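You operate a simulated robot arm through the tools that you are given. There is no shell and no other tool. Be economical: measure what you need, move in short steps, check, and stop when the job is done.

You are at the controls of a simulated robot arm. One attempt, no reset.

TASK
Set the controls near the fitting bench. At the end: the red lock knob is turned to lock; the blue air knob is turned to on; the dark blue swing plate is set to under the plunger; the black bar knob is turned to 3; whatever was shut is shut again. Leave all else as you found it, and nothing knocked over. The dark blue swing plate goes anticlockwise seen from above, to its stop.

Only the result counts: the job must be done as asked and must still hold three seconds after the hand-in. Knocking over, shifting, dropping, spilling or breaking anything else fails it.

THE ROBOT
A 7-joint arm with a two-finger gripper, fixed in place. Base frame: the origin is at the foot of the arm, x ahead of it, y to its left, z up; the work surface is at about z = 860. Readings come in mm, rad, newtons and seconds.
With the tool pointing down near the work surface it reaches from about 340 to 720 mm from the base axis. Its first joint turns from -1.152 to 1.152 rad. Payload 2.45 kg.
The tool frame sits at the grasp point between the pads (the TCP): z along the fingers, y along the line on which they close. The tips reach 26 mm beyond it. Largest opening 96 mm; the body of the gripper starts 69 mm behind the TCP.
Orientation is that of the tool frame in the base frame, as a unit quaternion [x, y, z, w]. With the fingers straight down and closing along the base's y, the tool's x points along the base's -x, its y along +y and its z along -z.

THE INTERFACE
- The arm moves only by the tool jog_arm. Its argument "motion" is a list of rows, each a list of 7 numbers: the shift along the tool's x, y, z in mm, then the turn, a rotation vector about the tool's x, y, z in rad, then the opening, from 0 (shut) to 1 (fully open). In form: [[tx, ty, tz, ax, ay, az, jaw], ...]. A call has 1 to 12 rows; each row is the pose to reach, as a shift and turn from the pose commanded when the call began, along the tool's axes at that moment. A row lasts 0.2 s, in which the tool goes at most 50 mm and 0.15 rad; a call with a longer step from one row to the next is refused whole, and so is a gripper value outside its range. A pose out of reach is approached as far as the arm can. The call stops where the force on the tool passes 40 N (or 10 N more than at its start, if that is more) or the arm is blocked; 0.2 s more then pass. The fingers move at their own pace and stop on an object; they squeeze with about 32 N. The grip force told is the motor's: it shows also when the fingers shut on nothing. Time passes only in rows, and 0.2 s behind the last, so rows that repeat a pose let the fingers close. It gives the time, the measured TCP pose, the force on the tool (base axes), the opening and the grip force at its end, in the units of the frame above (readings bear some noise), with the torque about the TCP (base axes, N m) and any sound that the robot's microphone picked up, and new pictures: "pictures" is both (left out), scene, wrist or none.
- Cameras (640 x 400 px; columns grow to the right, rows downward): "scene" is fixed at [161.4, -404.5, 1416.1]; the picture's right is [0.66, -0.75, 0.00], its down [-0.52, -0.45, -0.72] and it looks along [0.55, 0.48, -0.69] (base axes); focal length 262 px, centre (320, 200). "wrist" rides on the gripper at [82, 3, -98] in the tool frame; the picture's right is [-0.04, 1.00, 0.00], its down [-0.73, -0.03, -0.68] and it looks along [-0.68, -0.03, 0.73] (tool axes); focal length 256 px, centre (320, 200). There is no depth. A picture from a camera that has moved, and an enlarged one, comes with that camera's place and axes in the base frame and with its lens. The place of the scene camera against the robot may be out by one fixed shift of up to 12 mm in any direction.
- inspect(camera, box): a new picture of the part [left, top, right, bottom] of that camera's present view, enlarged. It takes no simulated time.
- finish_job(): hands the job in; it is judged then, once.

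Go step by step. Nothing tells you positions but the pictures and the camera data: compare them with the known pose of the tool, close in by small moves and look again before you grip or let go. The budget is 90 turns and 200 pictures, counting those below and the enlarged ones. Unless the task says otherwise, let go and move clear before handing in, and close with one line.

The tools are called after "Emit:" as name(argument=value, ...) on one line, values as JSON. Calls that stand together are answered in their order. jog_arm: Moves the arm, as the interface text tells. Its arguments: {"type":"object","properties":{"motion":{"type":"array"},"pictures":{"type":"string","enum":["both","scene","wrist","none"]}},"required":["motion"]} The other tools are called the same way: inspect (camera, box) takes an enlarged picture of a part of a camera's view; finish_job () hands the job in.

At the start:

```text
time: 0.0
eef_pos: [478.3, 61.3, 1182.3]
orientation: [0.0, 1.0, 0.0, 0.0]
contact_force: [-0.5, 0.6, 0.5]
moment: [-0.01, 0.0, 0.0]
finger_gap: 96.0
finger_force: 0.0
```

scene: 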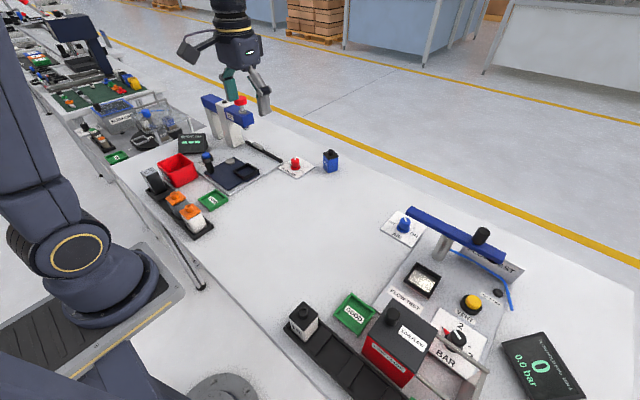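
wrist: 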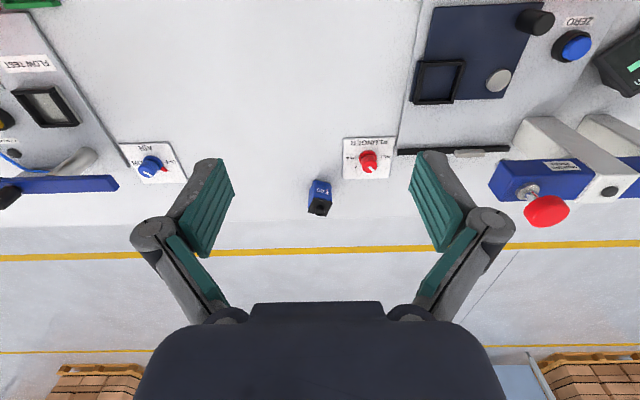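

I see two stations: left one with the swing plate and red plunger knob, right one with the air knob and bar knob. I enlarge the views first.

Emit:
inspect(camera="scene", box=[140, 80, 350, 240])

Emit:
inspect(camera="scene", box=[280, 200, 600, 400])

Emit:
inspect(camera="wrist", box=[320, 0, 640, 240])

Emit:
inspect(camera="wrist", box=[0, 0, 240, 220])

```text
2.50 times, centred on (245, 160) of scene
camera zoom: at [161.4, -404.5, 1416.1], right [0.66, -0.75, 0.0], down [-0.52, -0.45, -0.72], along [0.55, 0.48, -0.69], focal length 655 px, centre (508, 300)
```

zoom: 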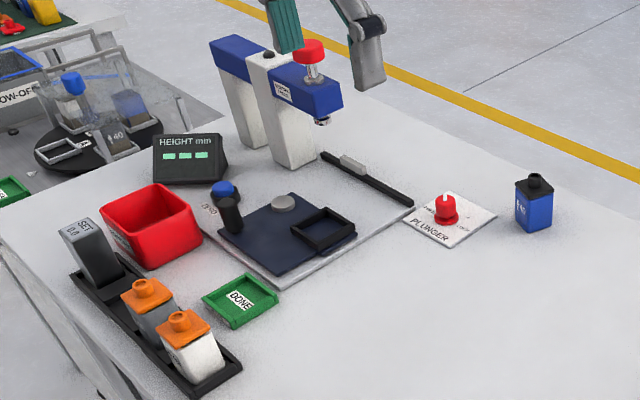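

```text
2.00 times, centred on (440, 300) of scene
camera zoom: at [161.4, -404.5, 1416.1], right [0.66, -0.75, 0.0], down [-0.52, -0.45, -0.72], along [0.55, 0.48, -0.69], focal length 524 px, centre (80, 0)
```

zoom: 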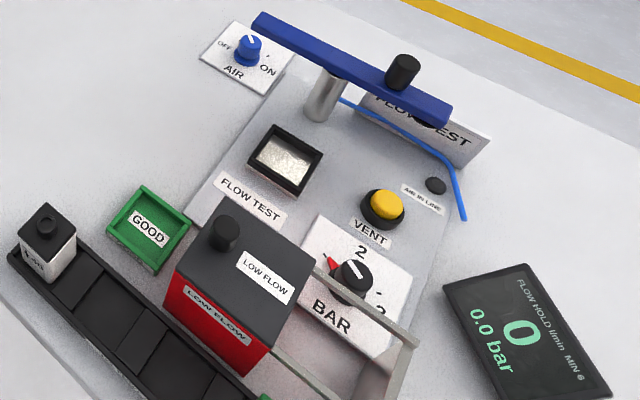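

```text
1.67 times, centred on (480, 120) of wrist
camera zoom: at [396.7, 64.7, 1280.4], right [0.04, 1.0, 0.0], down [0.73, -0.03, 0.68], along [0.68, -0.03, -0.73], focal length 427 px, centre (53, 333)
```

zoom: 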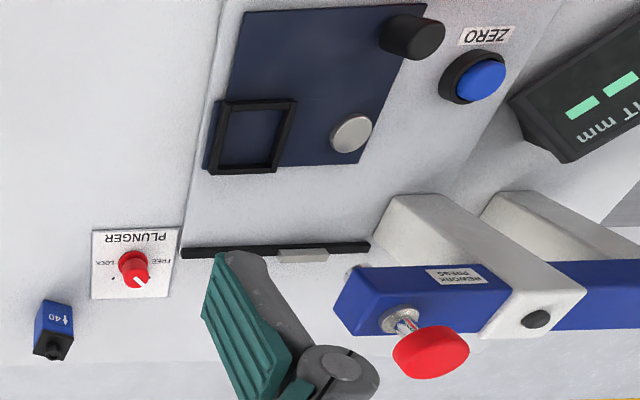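

```text
1.82 times, centred on (120, 110) of wrist
camera zoom: at [396.7, 64.7, 1280.4], right [0.04, 1.0, 0.0], down [0.73, -0.03, 0.68], along [0.68, -0.03, -0.73], focal length 465 px, centre (684, 364)
```

zoom: 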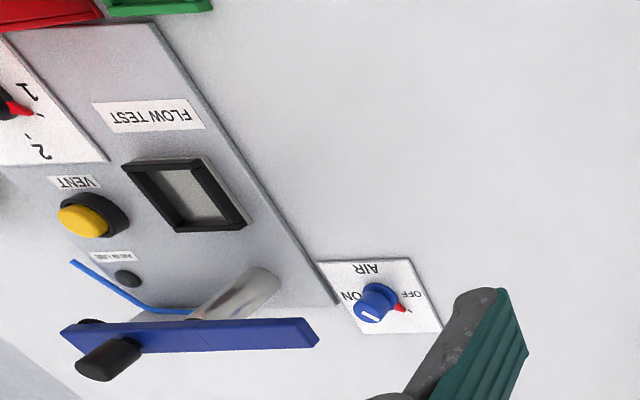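

The left plate's pivot looks like the silver disc near (538,327) and its handle like the black post near (460,326). I swing the camera over to the right station to look at the BAR knob.

Emit:
jog_arm(motion=[[14.8, -46.1, 0, 0, 0, 0, 1], [29.6, -92.2, 0, 0, 0, 0, 1], [44.4, -138.3, 0, 0, 0, 0, 1], [59.2, -184.4, 0, 0, 0, 0, 1], [74, -230.5, 0, 0, 0, 0, 1], [88.8, -276.6, 0, 0, 0, 0, 0.5], [103.6, -322.7, 0, 0, 0, 0, 0], [118.4, -368.8, 0, 0, 0, 0, 0], [133.2, -414.9, 0, 0, 0, 0, 0], [148, -461, 0, 0, 0, 0, 0]], pictures="both")

```text
time: 2.2
eef_pos: [330.4, -401.1, 1183.3]
orientation: [-0.001, 1.0, 0.001, 0.0]
contact_force: [0.2, -0.8, -0.5]
moment: [0.03, 0.01, -0.04]
finger_gap: 0.0
finger_force: 12.9
camera wrist: at [249.5, -396.8, 1281.4], right [0.04, 1.0, 0.0], down [0.73, -0.03, 0.68], along [0.68, -0.03, -0.73], focal length 256 px, centre (320, 200)
```

scene: 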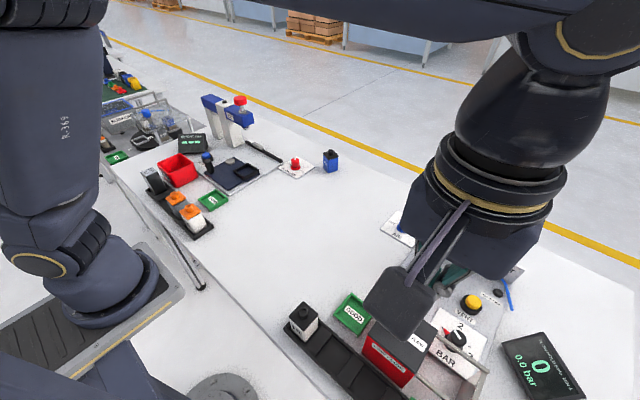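
wrist: 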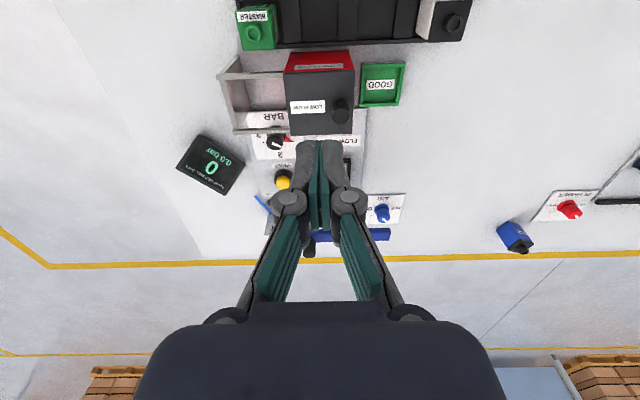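

Emit:
inspect(camera="wrist", box=[210, 0, 470, 165])

Emit:
inspect(camera="wrist", box=[230, 90, 350, 165])

Emit:
inspect(camera="scene", box=[420, 290, 520, 390])

```text
2.42 times, centred on (340, 82) of wrist
camera zoom: at [249.5, -396.8, 1281.4], right [0.04, 1.0, 0.0], down [0.73, -0.03, 0.68], along [0.68, -0.03, -0.73], focal length 621 px, centre (272, 485)
```

zoom: 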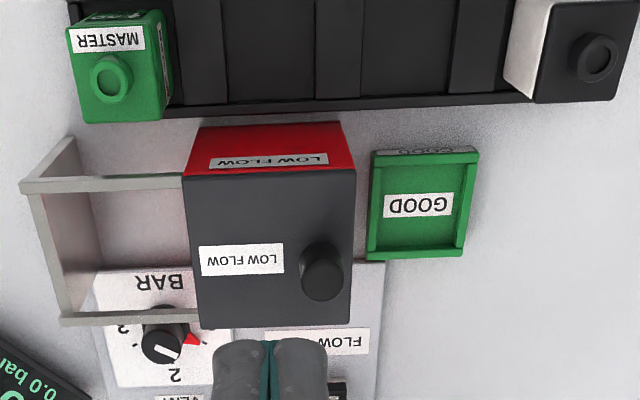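

```text
5.33 times, centred on (290, 128) of wrist
camera zoom: at [249.5, -396.8, 1281.4], right [0.04, 1.0, 0.0], down [0.73, -0.03, 0.68], along [0.68, -0.03, -0.73], focal length 1365 px, centre (480, 587)
```

zoom: 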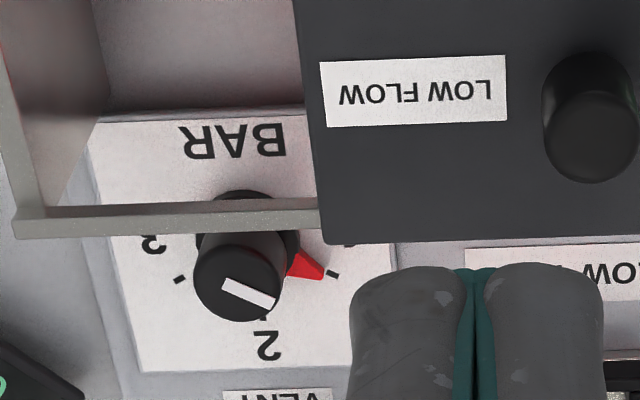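

```text
4.00 times, centred on (470, 340) of scene
camera zoom: at [161.4, -404.5, 1416.1], right [0.66, -0.75, 0.0], down [-0.52, -0.45, -0.72], along [0.55, 0.48, -0.69], focal length 1048 px, centre (-280, -360)
```

zoom: 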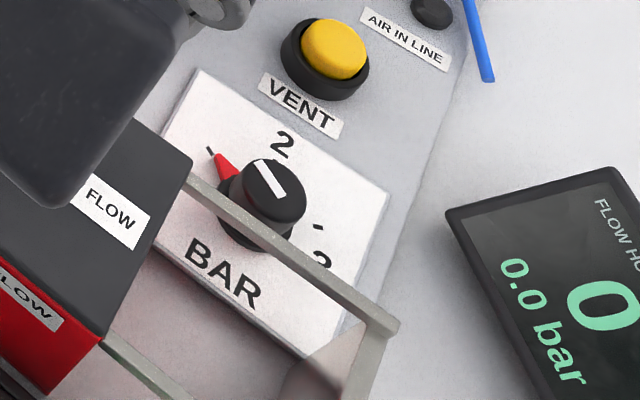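

The BAR knob sits near (474,-482), pointing at 1, with 2 ahead and 3 on the right. The LOW FLOW bin's lid stays shut and its rail is close by. The blue bar end is very near the AIR knob, so I look there more closely.

Emit:
jog_arm(motion=[[-38, 27, 10, 0, 0, 0, 0], [-77, 54, 21, 0, 0, 0, 0], [-115, 81, 31, 0, 0, 0, 0], [-153, 107, 42, 0, 0, 0, 0], [-192, 134, 52, 0, 0, 0, 0], [-230, 161, 63, 0, 0, 0, 0]], pictures="wrist")

Emit:
inspect(camera="wrist", box=[160, 20, 400, 220])

```text
time: 3.6
eef_pos: [560.4, -238.7, 1118.7]
orientation: [0.0, 1.0, 0.0, 0.0]
contact_force: [0.0, 0.3, -0.4]
moment: [-0.01, 0.03, 0.03]
finger_gap: 0.2
finger_force: 28.5
camera wrist: at [479.5, -235.0, 1217.5], right [0.04, 1.0, 0.0], down [0.73, -0.03, 0.68], along [0.68, -0.03, -0.73], focal length 256 px, centre (320, 200)
```

wrist: 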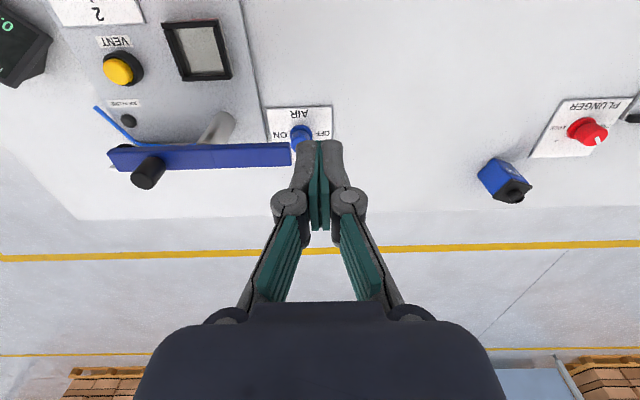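

```text
2.00 times, centred on (280, 120) of wrist
camera zoom: at [479.5, -235.0, 1217.5], right [0.04, 1.0, 0.0], down [0.73, -0.03, 0.68], along [0.68, -0.03, -0.73], focal length 512 px, centre (400, 360)
```

zoom: 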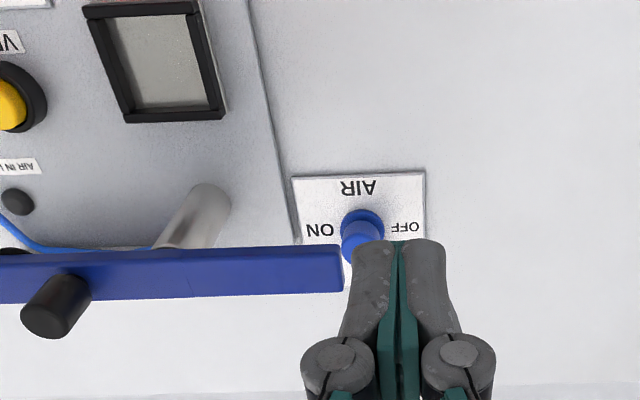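

The AIR knob is at about (667,-271), with the blue bar's end only about 10 mm away horizontally and around z 958. I will need to lean the tool toward +y there. I start with the swing plate and move to look at it.

Emit:
jog_arm(motion=[[14.5, 44.5, 3.5, 0, 0, 0, 0], [29, 89, 7, 0, 0, 0, 0], [43.6, 133, 10, 0, 0, 0, 0], [58, 178, 14, 0, 0, 0, 0], [72.7, 222, 17.7, 0, 0, 0, 0], [87, 266.7, 21, 0, 0, 0, 0], [101.8, 311, 24.8, 0, 0, 0, 0], [116, 355.6, 28.4, 0, 0, 0, 0], [131, 400, 32, 0, 0, 0, 0], [145.5, 444.5, 35.5, 0, 0, 0, 0], [160, 489, 39, 0, 0, 0, 0]], pictures="both")

Emit:
inspect(camera="wrist", box=[280, 0, 600, 200])

```text
time: 6.0
eef_pos: [399.0, 250.1, 1080.5]
orientation: [0.001, 1.0, -0.001, 0.0]
contact_force: [0.1, -0.2, -0.1]
moment: [-0.03, 0.02, 0.02]
finger_gap: 0.0
finger_force: 28.5
camera wrist: at [318.4, 253.4, 1178.9], right [0.04, 1.0, 0.0], down [0.73, -0.03, 0.68], along [0.68, -0.03, -0.73], focal length 256 px, centre (320, 200)
```

scene: 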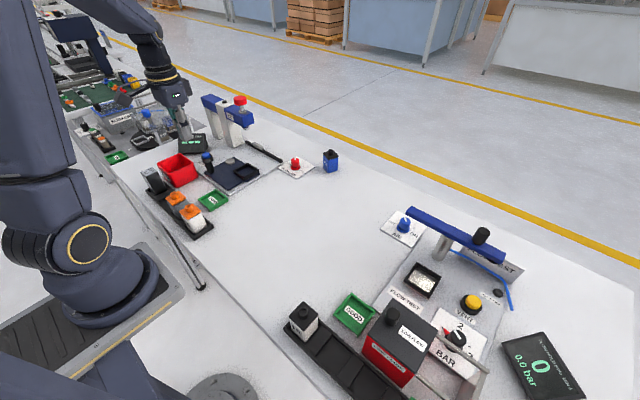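
wrist: 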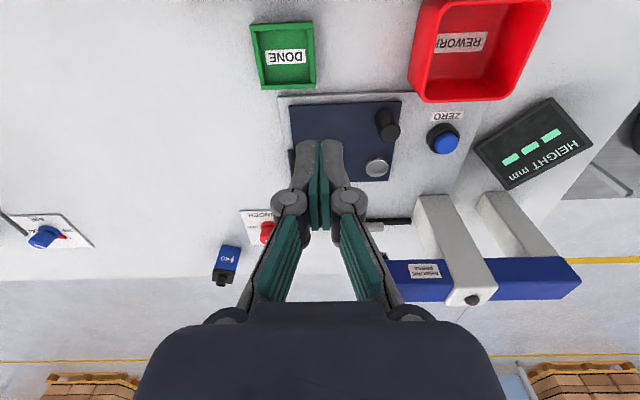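

```text
2.00 times, centred on (440, 100) of wrist
camera zoom: at [318.4, 253.4, 1178.9], right [0.04, 1.0, 0.0], down [0.73, -0.03, 0.68], along [0.68, -0.03, -0.73], focal length 512 px, centre (80, 400)
```

zoom: 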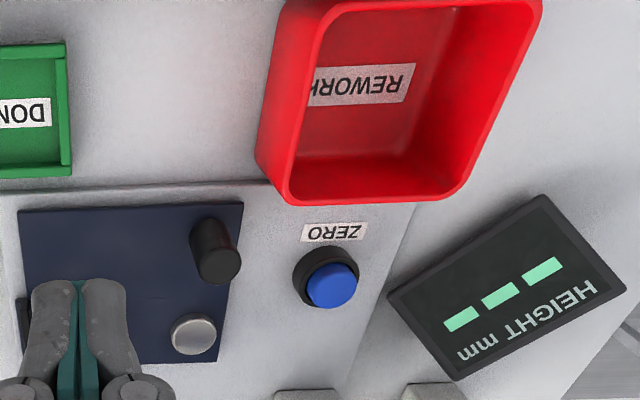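

The plate's handle is at about (464,327) with its top near z 910, and the pivot at about (538,325). I go above the handle with the jaw open.

Emit:
jog_arm(motion=[[-22, 26, 25, 0, 0, 0, 0.65], [-44, 52, 50, 0, 0, 0, 0.65], [-65.5, 77, 75, 0, 0, 0, 0.65], [-65.5, 77, 110, 0, 0, 0, 0.65], [-65.5, 77, 110, 0, 0, 0, 0.65]], pictures="both")

Emit:
inspect(camera="scene", box=[150, 90, 310, 210])

```text
time: 7.2
eef_pos: [466.1, 326.2, 970.4]
orientation: [0.0, 1.0, 0.0, 0.001]
contact_force: [-0.1, -0.1, 0.0]
moment: [0.01, -0.04, -0.01]
finger_gap: 62.5
finger_force: 0.0
camera wrist: at [384.0, 330.0, 1068.2], right [0.04, 1.0, 0.0], down [0.73, -0.03, 0.68], along [0.68, -0.03, -0.73], focal length 256 px, centre (320, 200)
```

scene: 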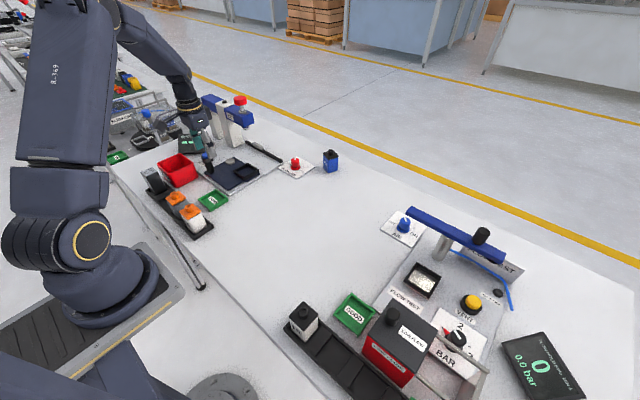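
wrist: 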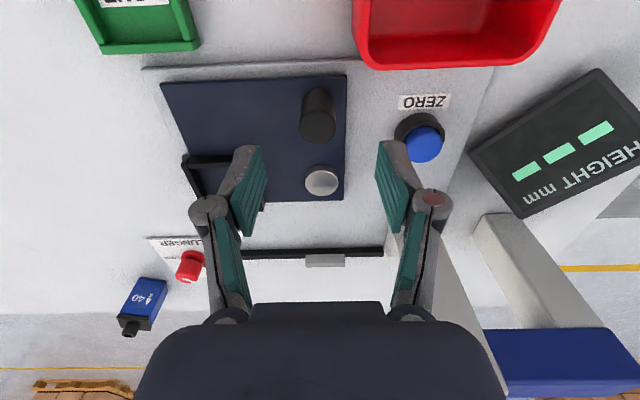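

```text
3.33 times, centred on (230, 150) of scene
camera zoom: at [161.4, -404.4, 1416.1], right [0.66, -0.75, 0.0], down [-0.52, -0.45, -0.72], along [0.55, 0.48, -0.69], focal length 874 px, centre (620, 367)
```

zoom: 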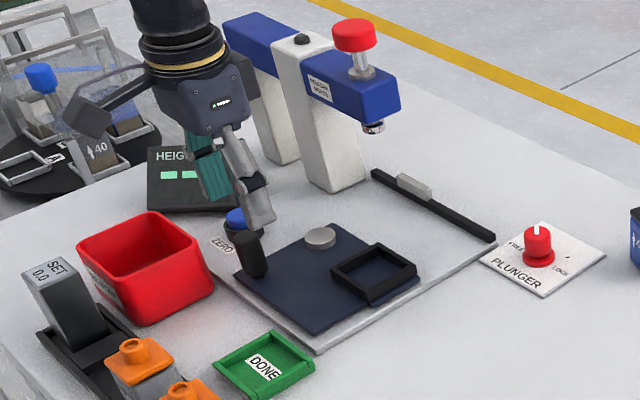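

The handle lies right below the open jaw. I go down over it and close.

Emit:
jog_arm(motion=[[1.5, -1.5, 25, 0, 0, 0, 0.65], [1.5, -1.5, 50, 0, 0, 0, 0.65], [1.5, -1.5, 67, 0, 0, 0, 0.65], [1.5, -1.5, 67, 0, 0, 0, 0.2], [1.5, -1.5, 67, 0, 0, 0, 0.1], [1.5, -1.5, 67, 0, 0, 0, 0.1]], pictures="both")

```text
time: 8.6
eef_pos: [463.3, 324.9, 903.4]
orientation: [0.0, 1.0, 0.0, 0.001]
contact_force: [-0.4, -0.6, -3.3]
moment: [0.04, -0.13, 0.02]
finger_gap: 23.6
finger_force: 28.1
camera wrist: at [382.7, 328.8, 1001.2], right [0.04, 1.0, 0.0], down [0.73, -0.03, 0.68], along [0.68, -0.03, -0.73], focal length 256 px, centre (320, 200)
```

scene: 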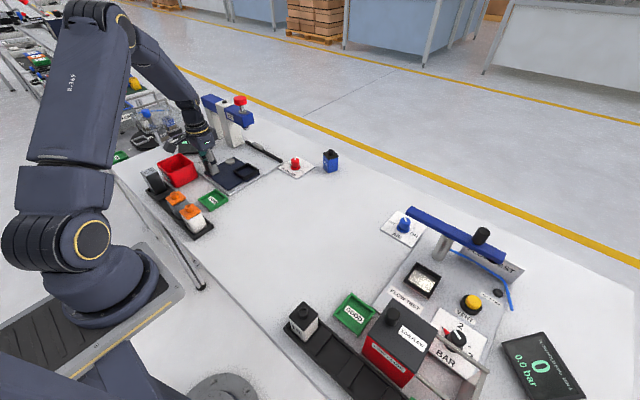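
wrist: 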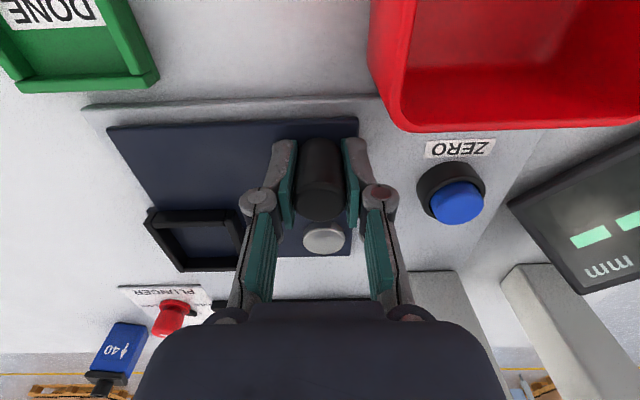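

The handle is gripped (23.6 mm). I swing the first 30° of the arc about the pivot and check.

Emit:
jog_arm(motion=[[-1.1, -13, 0, 0, 0, 0, 0.1], [-4.5, -25.7, 0, 0, 0, 0, 0.1], [-10, -37.5, 0, 0, 0, 0, 0.1]], pictures="both")

```text
time: 9.4
eef_pos: [473.9, 288.4, 902.2]
orientation: [-0.001, 1.0, -0.001, -0.001]
contact_force: [-3.1, 9.2, -15.9]
moment: [0.18, 0.02, 0.52]
finger_gap: 23.4
finger_force: 44.4
camera wrist: at [391.9, 292.0, 1000.5], right [0.04, 1.0, 0.0], down [0.73, -0.03, 0.68], along [0.68, -0.03, -0.74], focal length 256 px, centre (320, 200)
```

scene: 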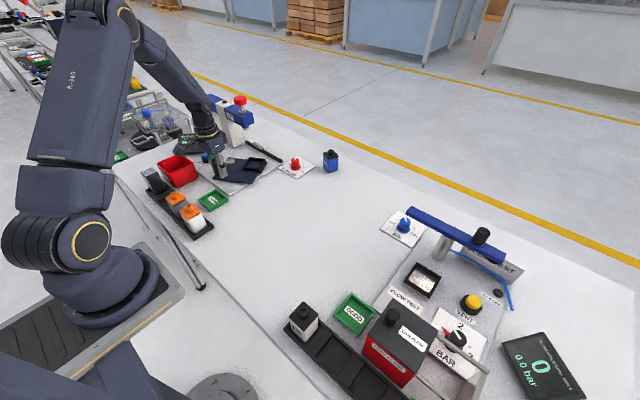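
wrist: 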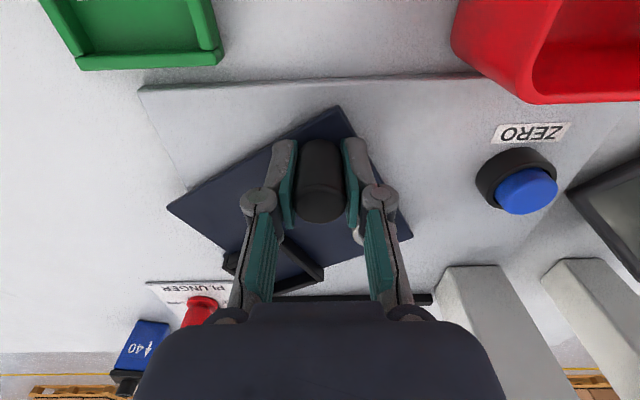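

The plate turns as expected about the silver pivot. I carry on to about 80°.

Emit:
jog_arm(motion=[[-7.5, -10.7, -1, 0, 0, 0, 0.1], [-16.8, -20, -1, 0, 0, 0, 0.1], [-27.5, -27.5, -1, 0, 0, 0, 0.1], [-39.3, -33, -1, 0, 0, 0, 0.1], [-52, -36.4, -1, 0, 0, 0, 0.1]], pictures="both")

```text
time: 10.6
eef_pos: [523.9, 252.5, 903.1]
orientation: [-0.001, 1.0, -0.002, -0.003]
contact_force: [-12.3, 8.3, -28.0]
moment: [-0.03, 0.45, 0.99]
finger_gap: 22.9
finger_force: 44.9
camera wrist: at [443.7, 255.6, 1001.4], right [0.04, 1.0, 0.0], down [0.74, -0.03, 0.67], along [0.67, -0.03, -0.74], focal length 256 px, centre (320, 200)
```

scene: 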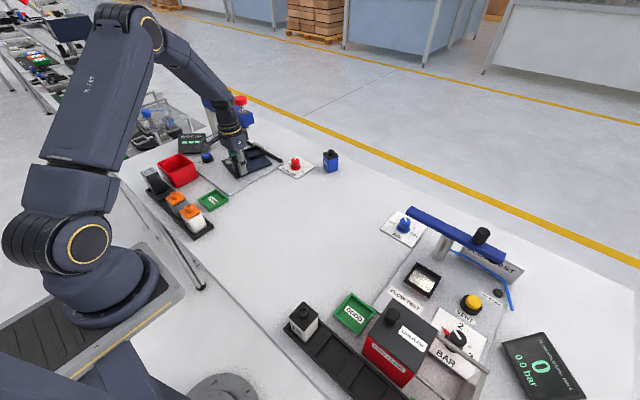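
wrist: 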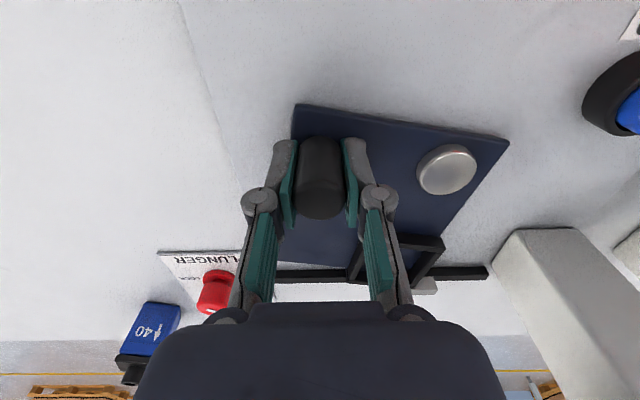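

About 80° done, but some vertical force has built up in the grip. I ease the grip for a moment, re-close and then finish the arc to the stop.

Emit:
jog_arm(motion=[[0, 0, 0, 0, 0, 0, 0.35], [0, 0, 1, 0, 0, 0, 0.35], [0, 0, 1, 0, 0, 0, 0.1], [0, 0, 1, 0, 0, 0, 0.1], [-6, -1, 1, 0, 0, 0, 0.1], [-13, -1.1, 1, 0, 0, 0, 0.1], [-19, -0.6, 1, 0, 0, 0, 0.1]], pictures="both")

```text
time: 12.2
eef_pos: [534.4, 249.6, 901.9]
orientation: [-0.002, 1.0, -0.005, -0.011]
contact_force: [-7.5, -3.8, 11.6]
moment: [0.05, 0.64, 0.01]
finger_gap: 23.3
finger_force: 45.5
stopped in row 7: the force on the tool passed its limit at 46 N (the readings are from after the stop); the commanded pose is now the measured one
camera wrist: at [456.6, 254.5, 1001.6], right [0.04, 1.0, -0.01], down [0.75, -0.02, 0.66], along [0.66, -0.03, -0.75], focal length 256 px, centre (320, 200)
```

scene: 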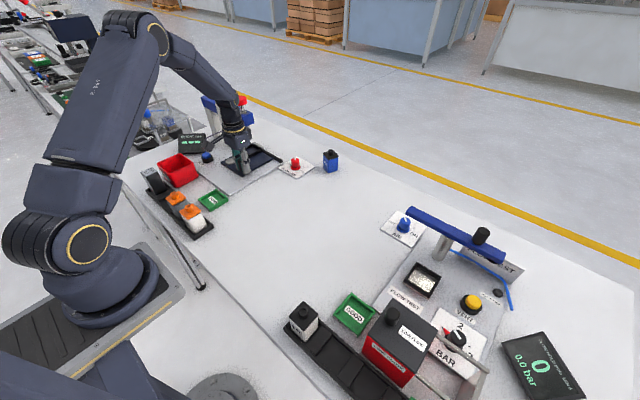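
wrist: 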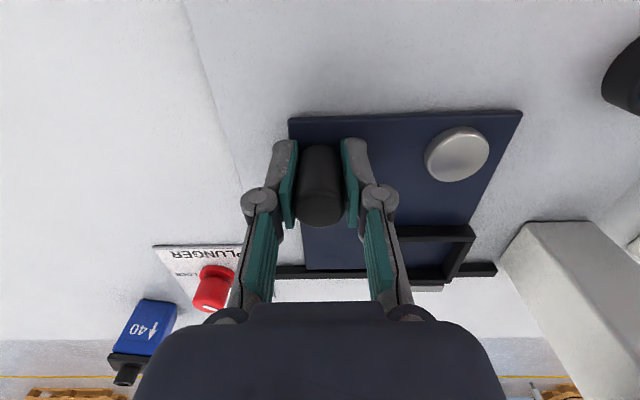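

The plate is square with the base again after about 90° and the force jumped at the stop. I release, rise and look.

Emit:
jog_arm(motion=[[0, 0, 0, 0, 0, 0, 0.4], [0, 0, 0, 0, 0, 0, 0.6], [0, 0, 0, 0, 0, 0, 0.65], [0, 0, -40, -0.01, -0.022, 0.004, 0.65], [0, 0, -80, -0.01, -0.022, 0.004, 0.65], [40, 0, -120, -0.01, -0.022, 0.004, 0.65], [80, 0, -150, -0.01, -0.022, 0.004, 0.65]], pictures="both")

Emit:
inspect(camera="scene", box=[170, 90, 310, 200])

Emit:
inspect(camera="wrist", box=[220, 60, 540, 260])

```text
refused: row 6 steps farther than a row can; nothing moved
```

```text
3.64 times, centred on (240, 145) of scene
camera zoom: at [161.1, -404.6, 1416.1], right [0.66, -0.75, 0.0], down [-0.52, -0.45, -0.73], along [0.55, 0.48, -0.69], focal length 953 px, centre (611, 400)
```

zoom: 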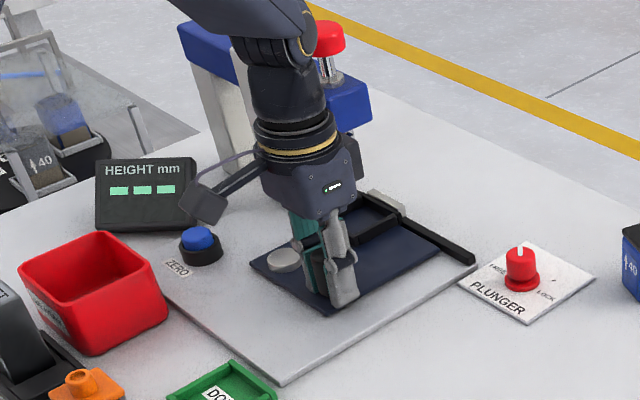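

```text
2.00 times, centred on (380, 160) of wrist
camera zoom: at [456.6, 254.5, 1001.6], right [0.04, 1.0, -0.01], down [0.75, -0.02, 0.66], along [0.66, -0.03, -0.75], focal length 512 px, centre (200, 280)
```

zoom: 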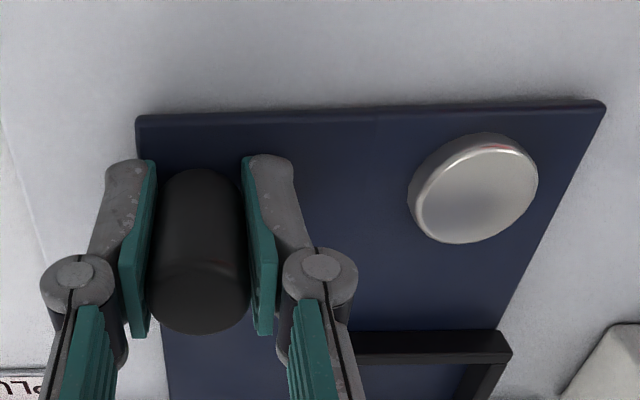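

Emit:
jog_arm(motion=[[0, 0, 0, 0, 0, 0, 0.4], [0, 0, 0, 0, 0, 0, 0.6], [0, 0, 0, 0, 0, 0, 0.65], [0, 0, -40, -0.01, -0.022, 0.004, 0.65], [0, 0, -80, -0.01, -0.022, 0.004, 0.65], [30, 0, -110, -0.01, -0.022, 0.004, 0.65], [60, 0, -140, -0.01, -0.022, 0.004, 0.65]], pictures="both")

Emit:
inspect(camera="scene", box=[170, 90, 310, 200])

Emit:
inspect(camera="wrist", box=[220, 40, 540, 240])

```text
time: 13.8
eef_pos: [479.7, 251.0, 1042.3]
orientation: [0.001, 1.0, 0.001, 0.002]
contact_force: [0.3, -0.5, 0.5]
moment: [-0.01, 0.0, -0.02]
finger_gap: 62.5
finger_force: 0.0
camera wrist: at [397.9, 254.7, 1139.7], right [0.04, 1.0, 0.0], down [0.73, -0.03, 0.68], along [0.68, -0.03, -0.73], focal length 256 px, centre (320, 200)
```

scene: 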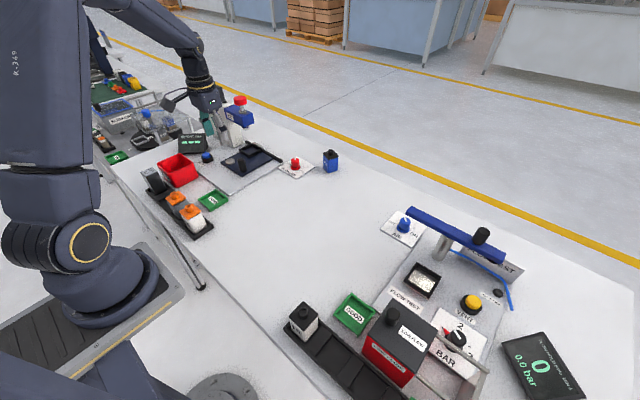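
wrist: 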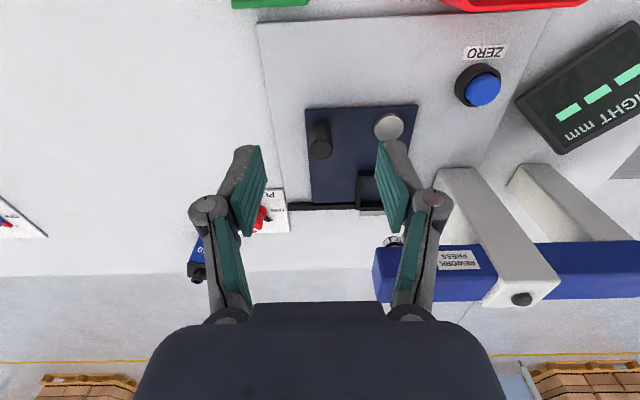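

```text
3.64 times, centred on (240, 145) of scene
camera zoom: at [161.4, -404.5, 1416.1], right [0.66, -0.75, 0.0], down [-0.52, -0.45, -0.72], along [0.55, 0.48, -0.69], focal length 953 px, centre (611, 400)
```

zoom: 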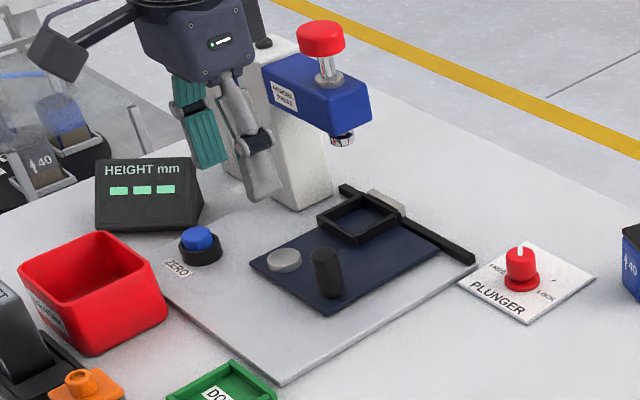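

```text
2.00 times, centred on (380, 140) of wrist
camera zoom: at [397.9, 254.7, 1139.7], right [0.04, 1.0, 0.0], down [0.73, -0.03, 0.68], along [0.68, -0.03, -0.73], focal length 512 px, centre (200, 320)
```

zoom: 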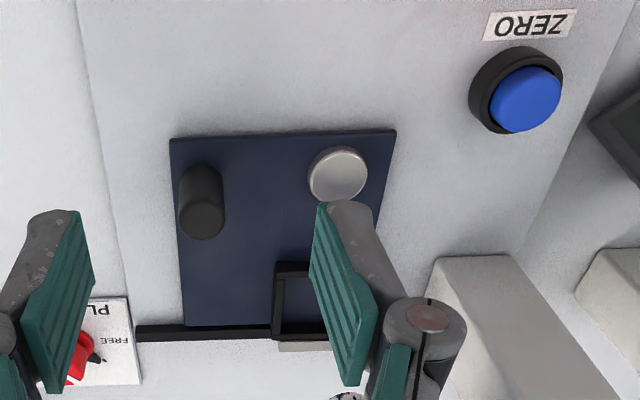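

The plate is at its stop against the black bar with the nest under the plunger. Next the red PLUNGER knob: I move closer for a look.

Emit:
jog_arm(motion=[[-10, -40, 0, 0, 0, 0, 0.65], [-45, -70, 0, 0, 0, 0, 0.65], [-80, -100, 0, 0, 0, 0, 0.65], [-115, -105, 30, 0, 0, 0, 0.65], [-130, -105, 60, 0, 0, 0, 0.65], [-130, -105, 60, 0, 0, 0, 0.65]], pictures="wrist")

Emit:
inspect(camera="wrist", box=[240, 60, 400, 200])

Emit:
inspect(camera="scene", box=[265, 140, 345, 190])

```text
time: 15.2
eef_pos: [609.5, 146.4, 981.3]
orientation: [0.0, 1.0, 0.001, 0.002]
contact_force: [0.3, -0.4, -0.2]
moment: [-0.01, 0.04, 0.01]
finger_gap: 62.6
finger_force: 0.0
camera wrist: at [528.3, 150.2, 1079.7], right [0.04, 1.0, 0.0], down [0.73, -0.03, 0.68], along [0.68, -0.03, -0.73], focal length 256 px, centre (320, 200)
```

wrist: 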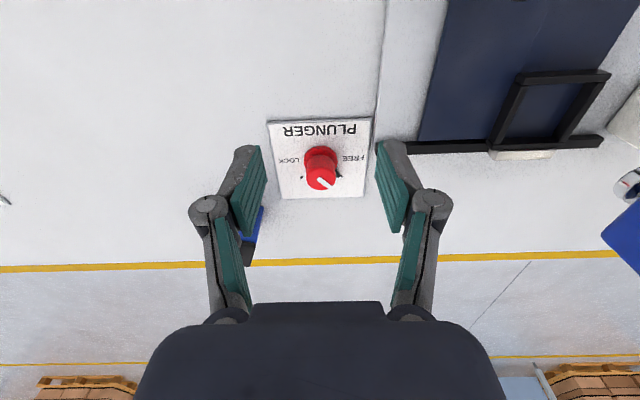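

```text
2.86 times, centred on (320, 130) of wrist
camera zoom: at [528.3, 150.2, 1079.7], right [0.04, 1.0, 0.0], down [0.73, -0.03, 0.68], along [0.68, -0.03, -0.73], focal length 731 px, centre (320, 400)
```

zoom: 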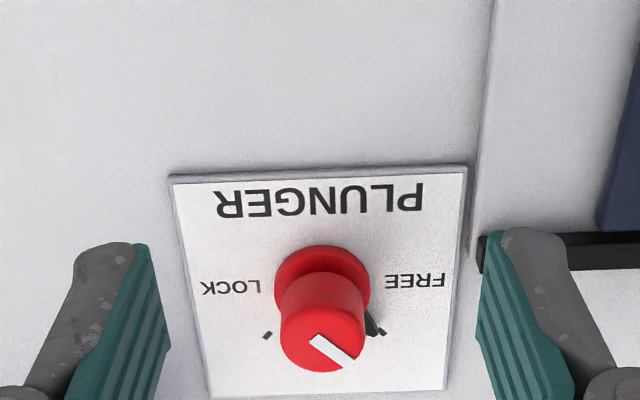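

```text
8.00 times, centred on (305, 165) of scene
camera zoom: at [161.4, -404.5, 1416.1], right [0.66, -0.75, 0.0], down [-0.52, -0.45, -0.72], along [0.55, 0.48, -0.69], focal length 2096 px, centre (440, 480)
```

zoom: 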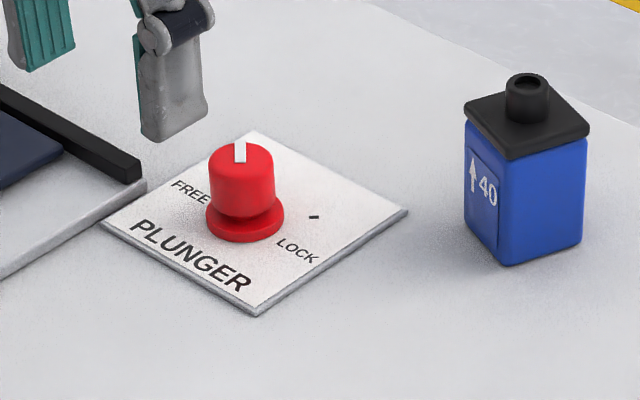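

The red knob's axis is at about (670,145), top near z 900, pointing 45° toward FREE, and LOCK is 90° clockwise. I turn the tool 45° anticlockwise and go above the knob.

Emit:
jog_arm(motion=[[-10, 0, 0, 0, 0, -0.14, 0.5], [-20, 0, 0, 0, 0, -0.28, 0.5], [-30, -0.5, 10, 0, 0, -0.42, 0.5], [-40, -1, 20, 0, 0, -0.56, 0.5], [-50, -1, 30, 0, 0, -0.7, 0.5], [-61, -1.5, 40, 0, 0, -0.785, 0.5], [-61, -1.5, 40, 0, 0, -0.785, 0.5]], pictures="both")

Emit:
inspect(camera="scene", box=[255, 120, 345, 190])

```text
time: 16.8
eef_pos: [671.7, 145.8, 943.3]
orientation: [-0.383, 0.924, 0.001, 0.001]
contact_force: [-0.1, -0.3, 0.0]
moment: [-0.03, 0.01, 0.0]
finger_gap: 47.9
finger_force: 0.0
camera wrist: at [610.8, 89.8, 1040.4], right [-0.68, 0.73, 0.0], down [0.54, 0.5, 0.68], along [0.5, 0.46, -0.73], focal length 256 px, centre (320, 200)
```

scene: 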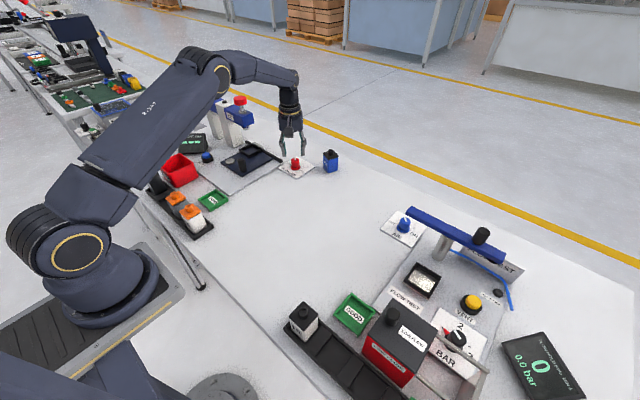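
wrist: 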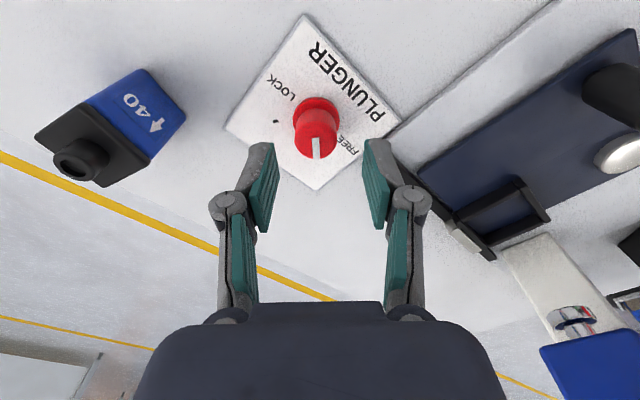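

```text
5.71 times, centred on (300, 155) of scene
camera zoom: at [161.4, -404.5, 1416.1], right [0.66, -0.75, 0.0], down [-0.52, -0.45, -0.72], along [0.55, 0.48, -0.69], focal length 1497 px, centre (434, 457)
```

zoom: 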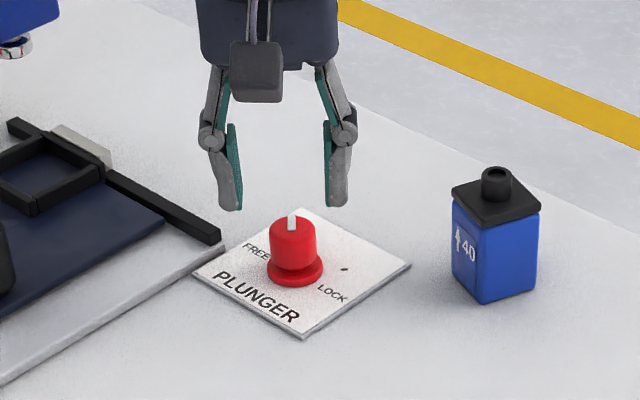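

The knob is well between the fingers. I descend to z 904 and close.

Emit:
jog_arm(motion=[[2.5, 0, 20, 0, 0, 0, 0.5], [2.5, 0, 39, 0, 0, 0, 0.5], [2.5, 0, 39, 0, 0, 0, 0.2], [2.5, 0, 39, 0, 0, 0, 0.15], [2.5, 0, 39, 0, 0, 0, 0.15]], pictures="both")

```text
time: 18.0
eef_pos: [671.3, 141.9, 905.6]
orientation: [-0.382, 0.924, -0.002, 0.003]
contact_force: [12.0, -7.7, -5.3]
moment: [0.17, -0.86, -0.06]
finger_gap: 27.1
finger_force: 40.8
camera wrist: at [610.6, 86.6, 1002.1], right [-0.68, 0.74, 0.0], down [0.54, 0.5, 0.68], along [0.51, 0.46, -0.73], focal length 256 px, centre (320, 200)
```

scene: 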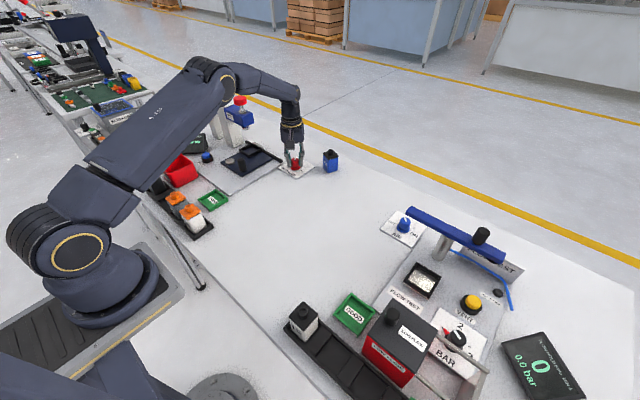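
wrist: 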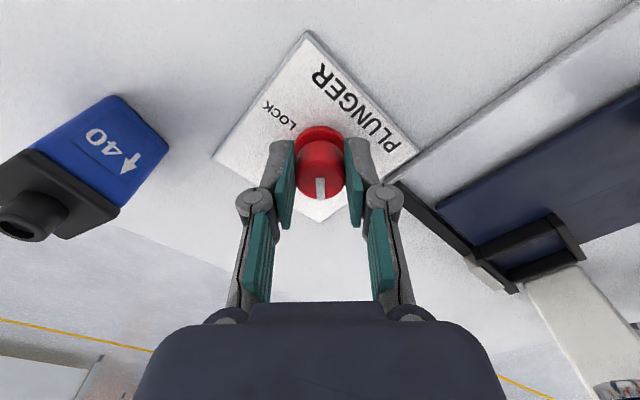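

Gripped at 27 mm with a slight sideways offset; I shift 2 mm to centre and turn 90° clockwise.

Emit:
jog_arm(motion=[[0, -2, 0, 0, 0, 0, 0.15], [0, -2, 0, 0, 0, 0.145, 0.15], [0, -2, 0, 0, 0, 0.29, 0.15], [0, -2, 0, 0, 0, 0.435, 0.15], [0, -2, 0, 0, 0, 0.58, 0.15], [0, -2, 0, 0, 0, 0.725, 0.15], [0, -2, 0, 0, 0, 0.87, 0.15], [0, -2, 0, 0, 0, 1.015, 0.15], [0, -2, 0, 0, 0, 1.16, 0.15], [0, -2, 0, 0, 0, 1.305, 0.15], [0, -2, 0, 0, 0, 1.45, 0.15], [0, -2, 0, 0, 0, 1.56, 0.15]], pictures="both")

Emit:
inspect(camera="scene", box=[255, 120, 345, 190])

```text
time: 20.6
eef_pos: [671.8, 147.9, 905.2]
orientation: [0.378, 0.926, 0.006, 0.002]
contact_force: [12.9, 34.1, 2.7]
moment: [0.01, -0.98, 0.15]
finger_gap: 26.7
finger_force: 44.8
camera wrist: at [614.6, 206.9, 1002.7], right [0.73, 0.69, 0.01], down [0.5, -0.54, 0.68], along [0.47, -0.48, -0.74], focal length 256 px, centre (320, 200)
```

scene: 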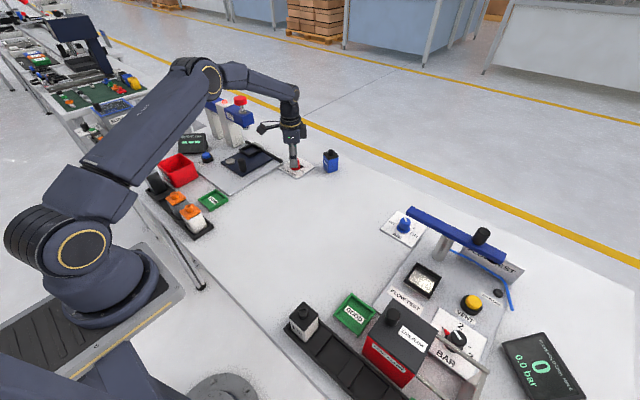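
wrist: 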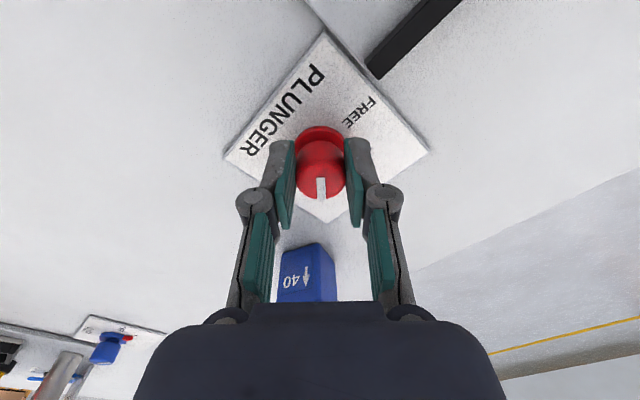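

```text
5.71 times, centred on (300, 155) of scene
camera zoom: at [161.7, -403.6, 1416.4], right [0.66, -0.75, 0.0], down [-0.52, -0.45, -0.72], along [0.55, 0.48, -0.69], focal length 1497 px, centre (434, 457)
```

zoom: 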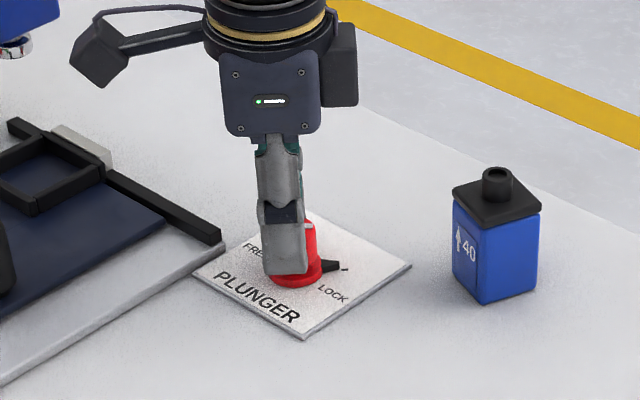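

The pointer now points at LOCK. I open, rise and check.

Emit:
jog_arm(motion=[[0, 0, 0, 0, 0, 0, 0.3], [0, 0, 0, 0, 0, 0, 0.5], [0, 0, 0, 0, 0, 0, 0.5], [0, 0, -20, 0, 0, 0, 0.5], [0, 0, -50, 0, 0, -0.14, 0.5], [0, 0, -80, 0, 0, -0.28, 0.5], [10, 0, -80, 0, 0, -0.42, 0.5], [20, 0, -80, 0, 0, -0.56, 0.5], [40, 0, -80, 0, 0, -0.7, 0.5], [60, 0, -80, 0, 0, -0.775, 0.5], [60, 0, -80, 0, 0, -0.775, 0.5]], pictures="wrist")

Emit:
inspect(camera="scene", box=[255, 120, 345, 190])

Emit:
inspect(camera="wrist", box=[240, 60, 480, 210])

```text
time: 23.0
eef_pos: [627.4, 185.0, 984.5]
orientation: [-0.001, 1.0, 0.003, 0.002]
contact_force: [0.3, 0.4, -0.1]
moment: [-0.02, -0.03, -0.01]
finger_gap: 48.3
finger_force: 0.0
camera wrist: at [545.4, 188.2, 1081.5], right [0.04, 1.0, 0.0], down [0.73, -0.03, 0.68], along [0.68, -0.02, -0.73], focal length 256 px, centre (320, 200)
```

wrist: 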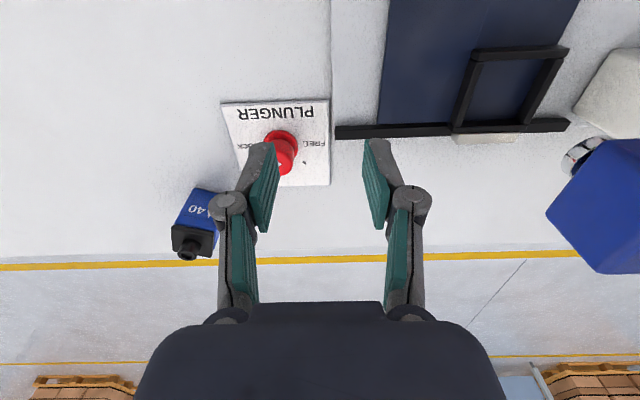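

```text
5.71 times, centred on (300, 155) of scene
camera zoom: at [161.4, -404.5, 1416.1], right [0.66, -0.75, 0.0], down [-0.52, -0.45, -0.72], along [0.55, 0.48, -0.69], focal length 1497 px, centre (434, 457)
```

zoom: 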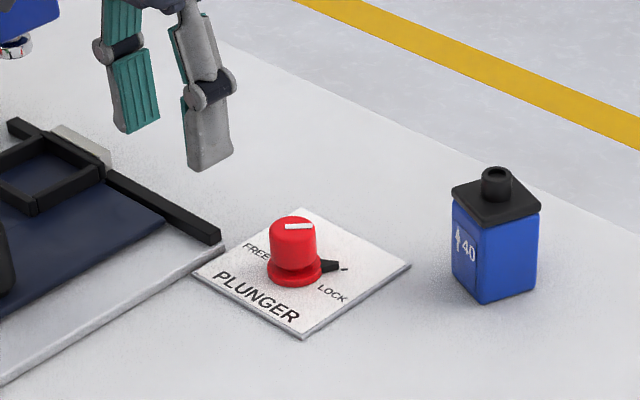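

```text
2.67 times, centred on (360, 135) of wrist
camera zoom: at [545.4, 188.2, 1081.5], right [0.04, 1.0, 0.0], down [0.73, -0.03, 0.68], along [0.68, -0.02, -0.73], focal length 683 px, centre (213, 373)
```

zoom: 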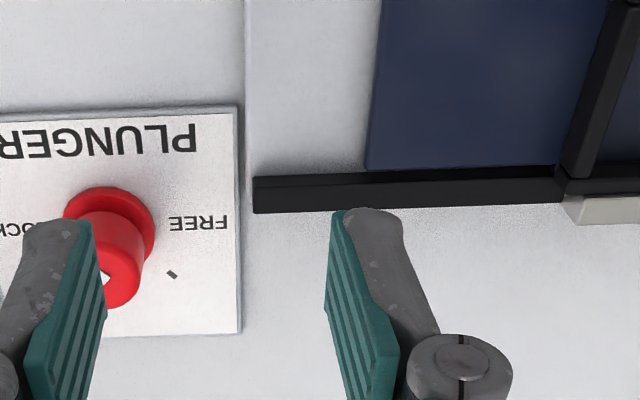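

LOCK is set cleanly. Now the AIR knob: I move there and yaw the tool about 70° clockwise, so I can later lean it toward +y, clear of the blue bar.

Emit:
jog_arm(motion=[[3, -35, -20, 0, 0, 0.13, 0.5], [6, -72, -40, 0, 0, 0.27, 0.5], [9, -110, -60, 0, 0, 0.41, 0.5], [12, -150, -75, 0, 0, 0.55, 0.5], [15, -190, -75, 0, 0, 0.69, 0.5], [18, -230, -75, 0, 0, 0.83, 0.5], [21, -270, -75, 0, 0, 0.97, 0.5], [24, -305, -75, 0, 0, 1.1, 0.5], [27, -335, -75, 0, 0, 1.222, 0.5]], pictures="wrist")

Emit:
inspect(camera="scene", box=[370, 190, 470, 260])

```text
time: 25.0
eef_pos: [599.3, -150.2, 1059.7]
orientation: [0.575, 0.818, 0.003, 0.001]
contact_force: [0.3, 0.2, 1.1]
moment: [-0.03, -0.03, 0.01]
finger_gap: 48.0
finger_force: 0.0
camera wrist: at [575.2, -72.6, 1157.2], right [0.95, 0.3, 0.0], down [0.22, -0.7, 0.68], along [0.21, -0.64, -0.74], focal length 256 px, centre (320, 200)
```

wrist: 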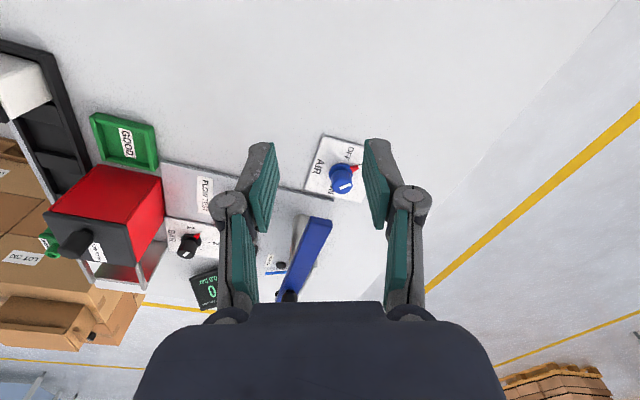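

```text
5.71 times, centred on (420, 225) of scene
camera zoom: at [161.4, -404.5, 1416.1], right [0.66, -0.75, 0.0], down [-0.52, -0.45, -0.72], along [0.55, 0.48, -0.69], focal length 1497 px, centre (-251, 57)
```

zoom: 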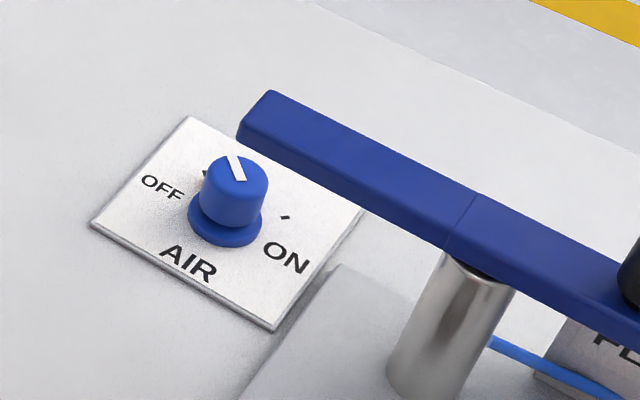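

Emit:
inspect(camera="wrist", box=[270, 120, 390, 300])

```text
2.22 times, centred on (330, 210) of wrist
camera zoom: at [575.2, -72.6, 1157.2], right [0.95, 0.3, 0.0], down [0.22, -0.7, 0.68], along [0.21, -0.64, -0.74], focal length 569 px, centre (298, 178)
```

zoom: 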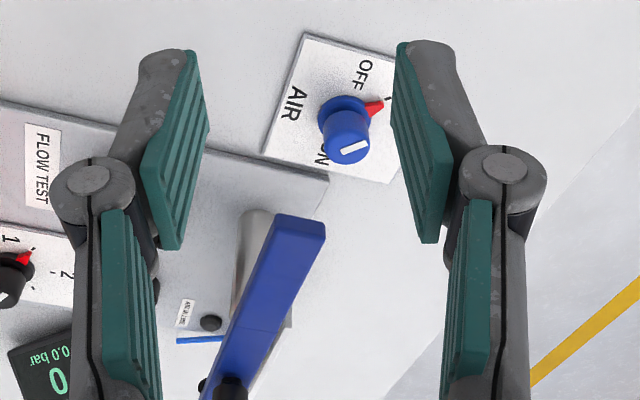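

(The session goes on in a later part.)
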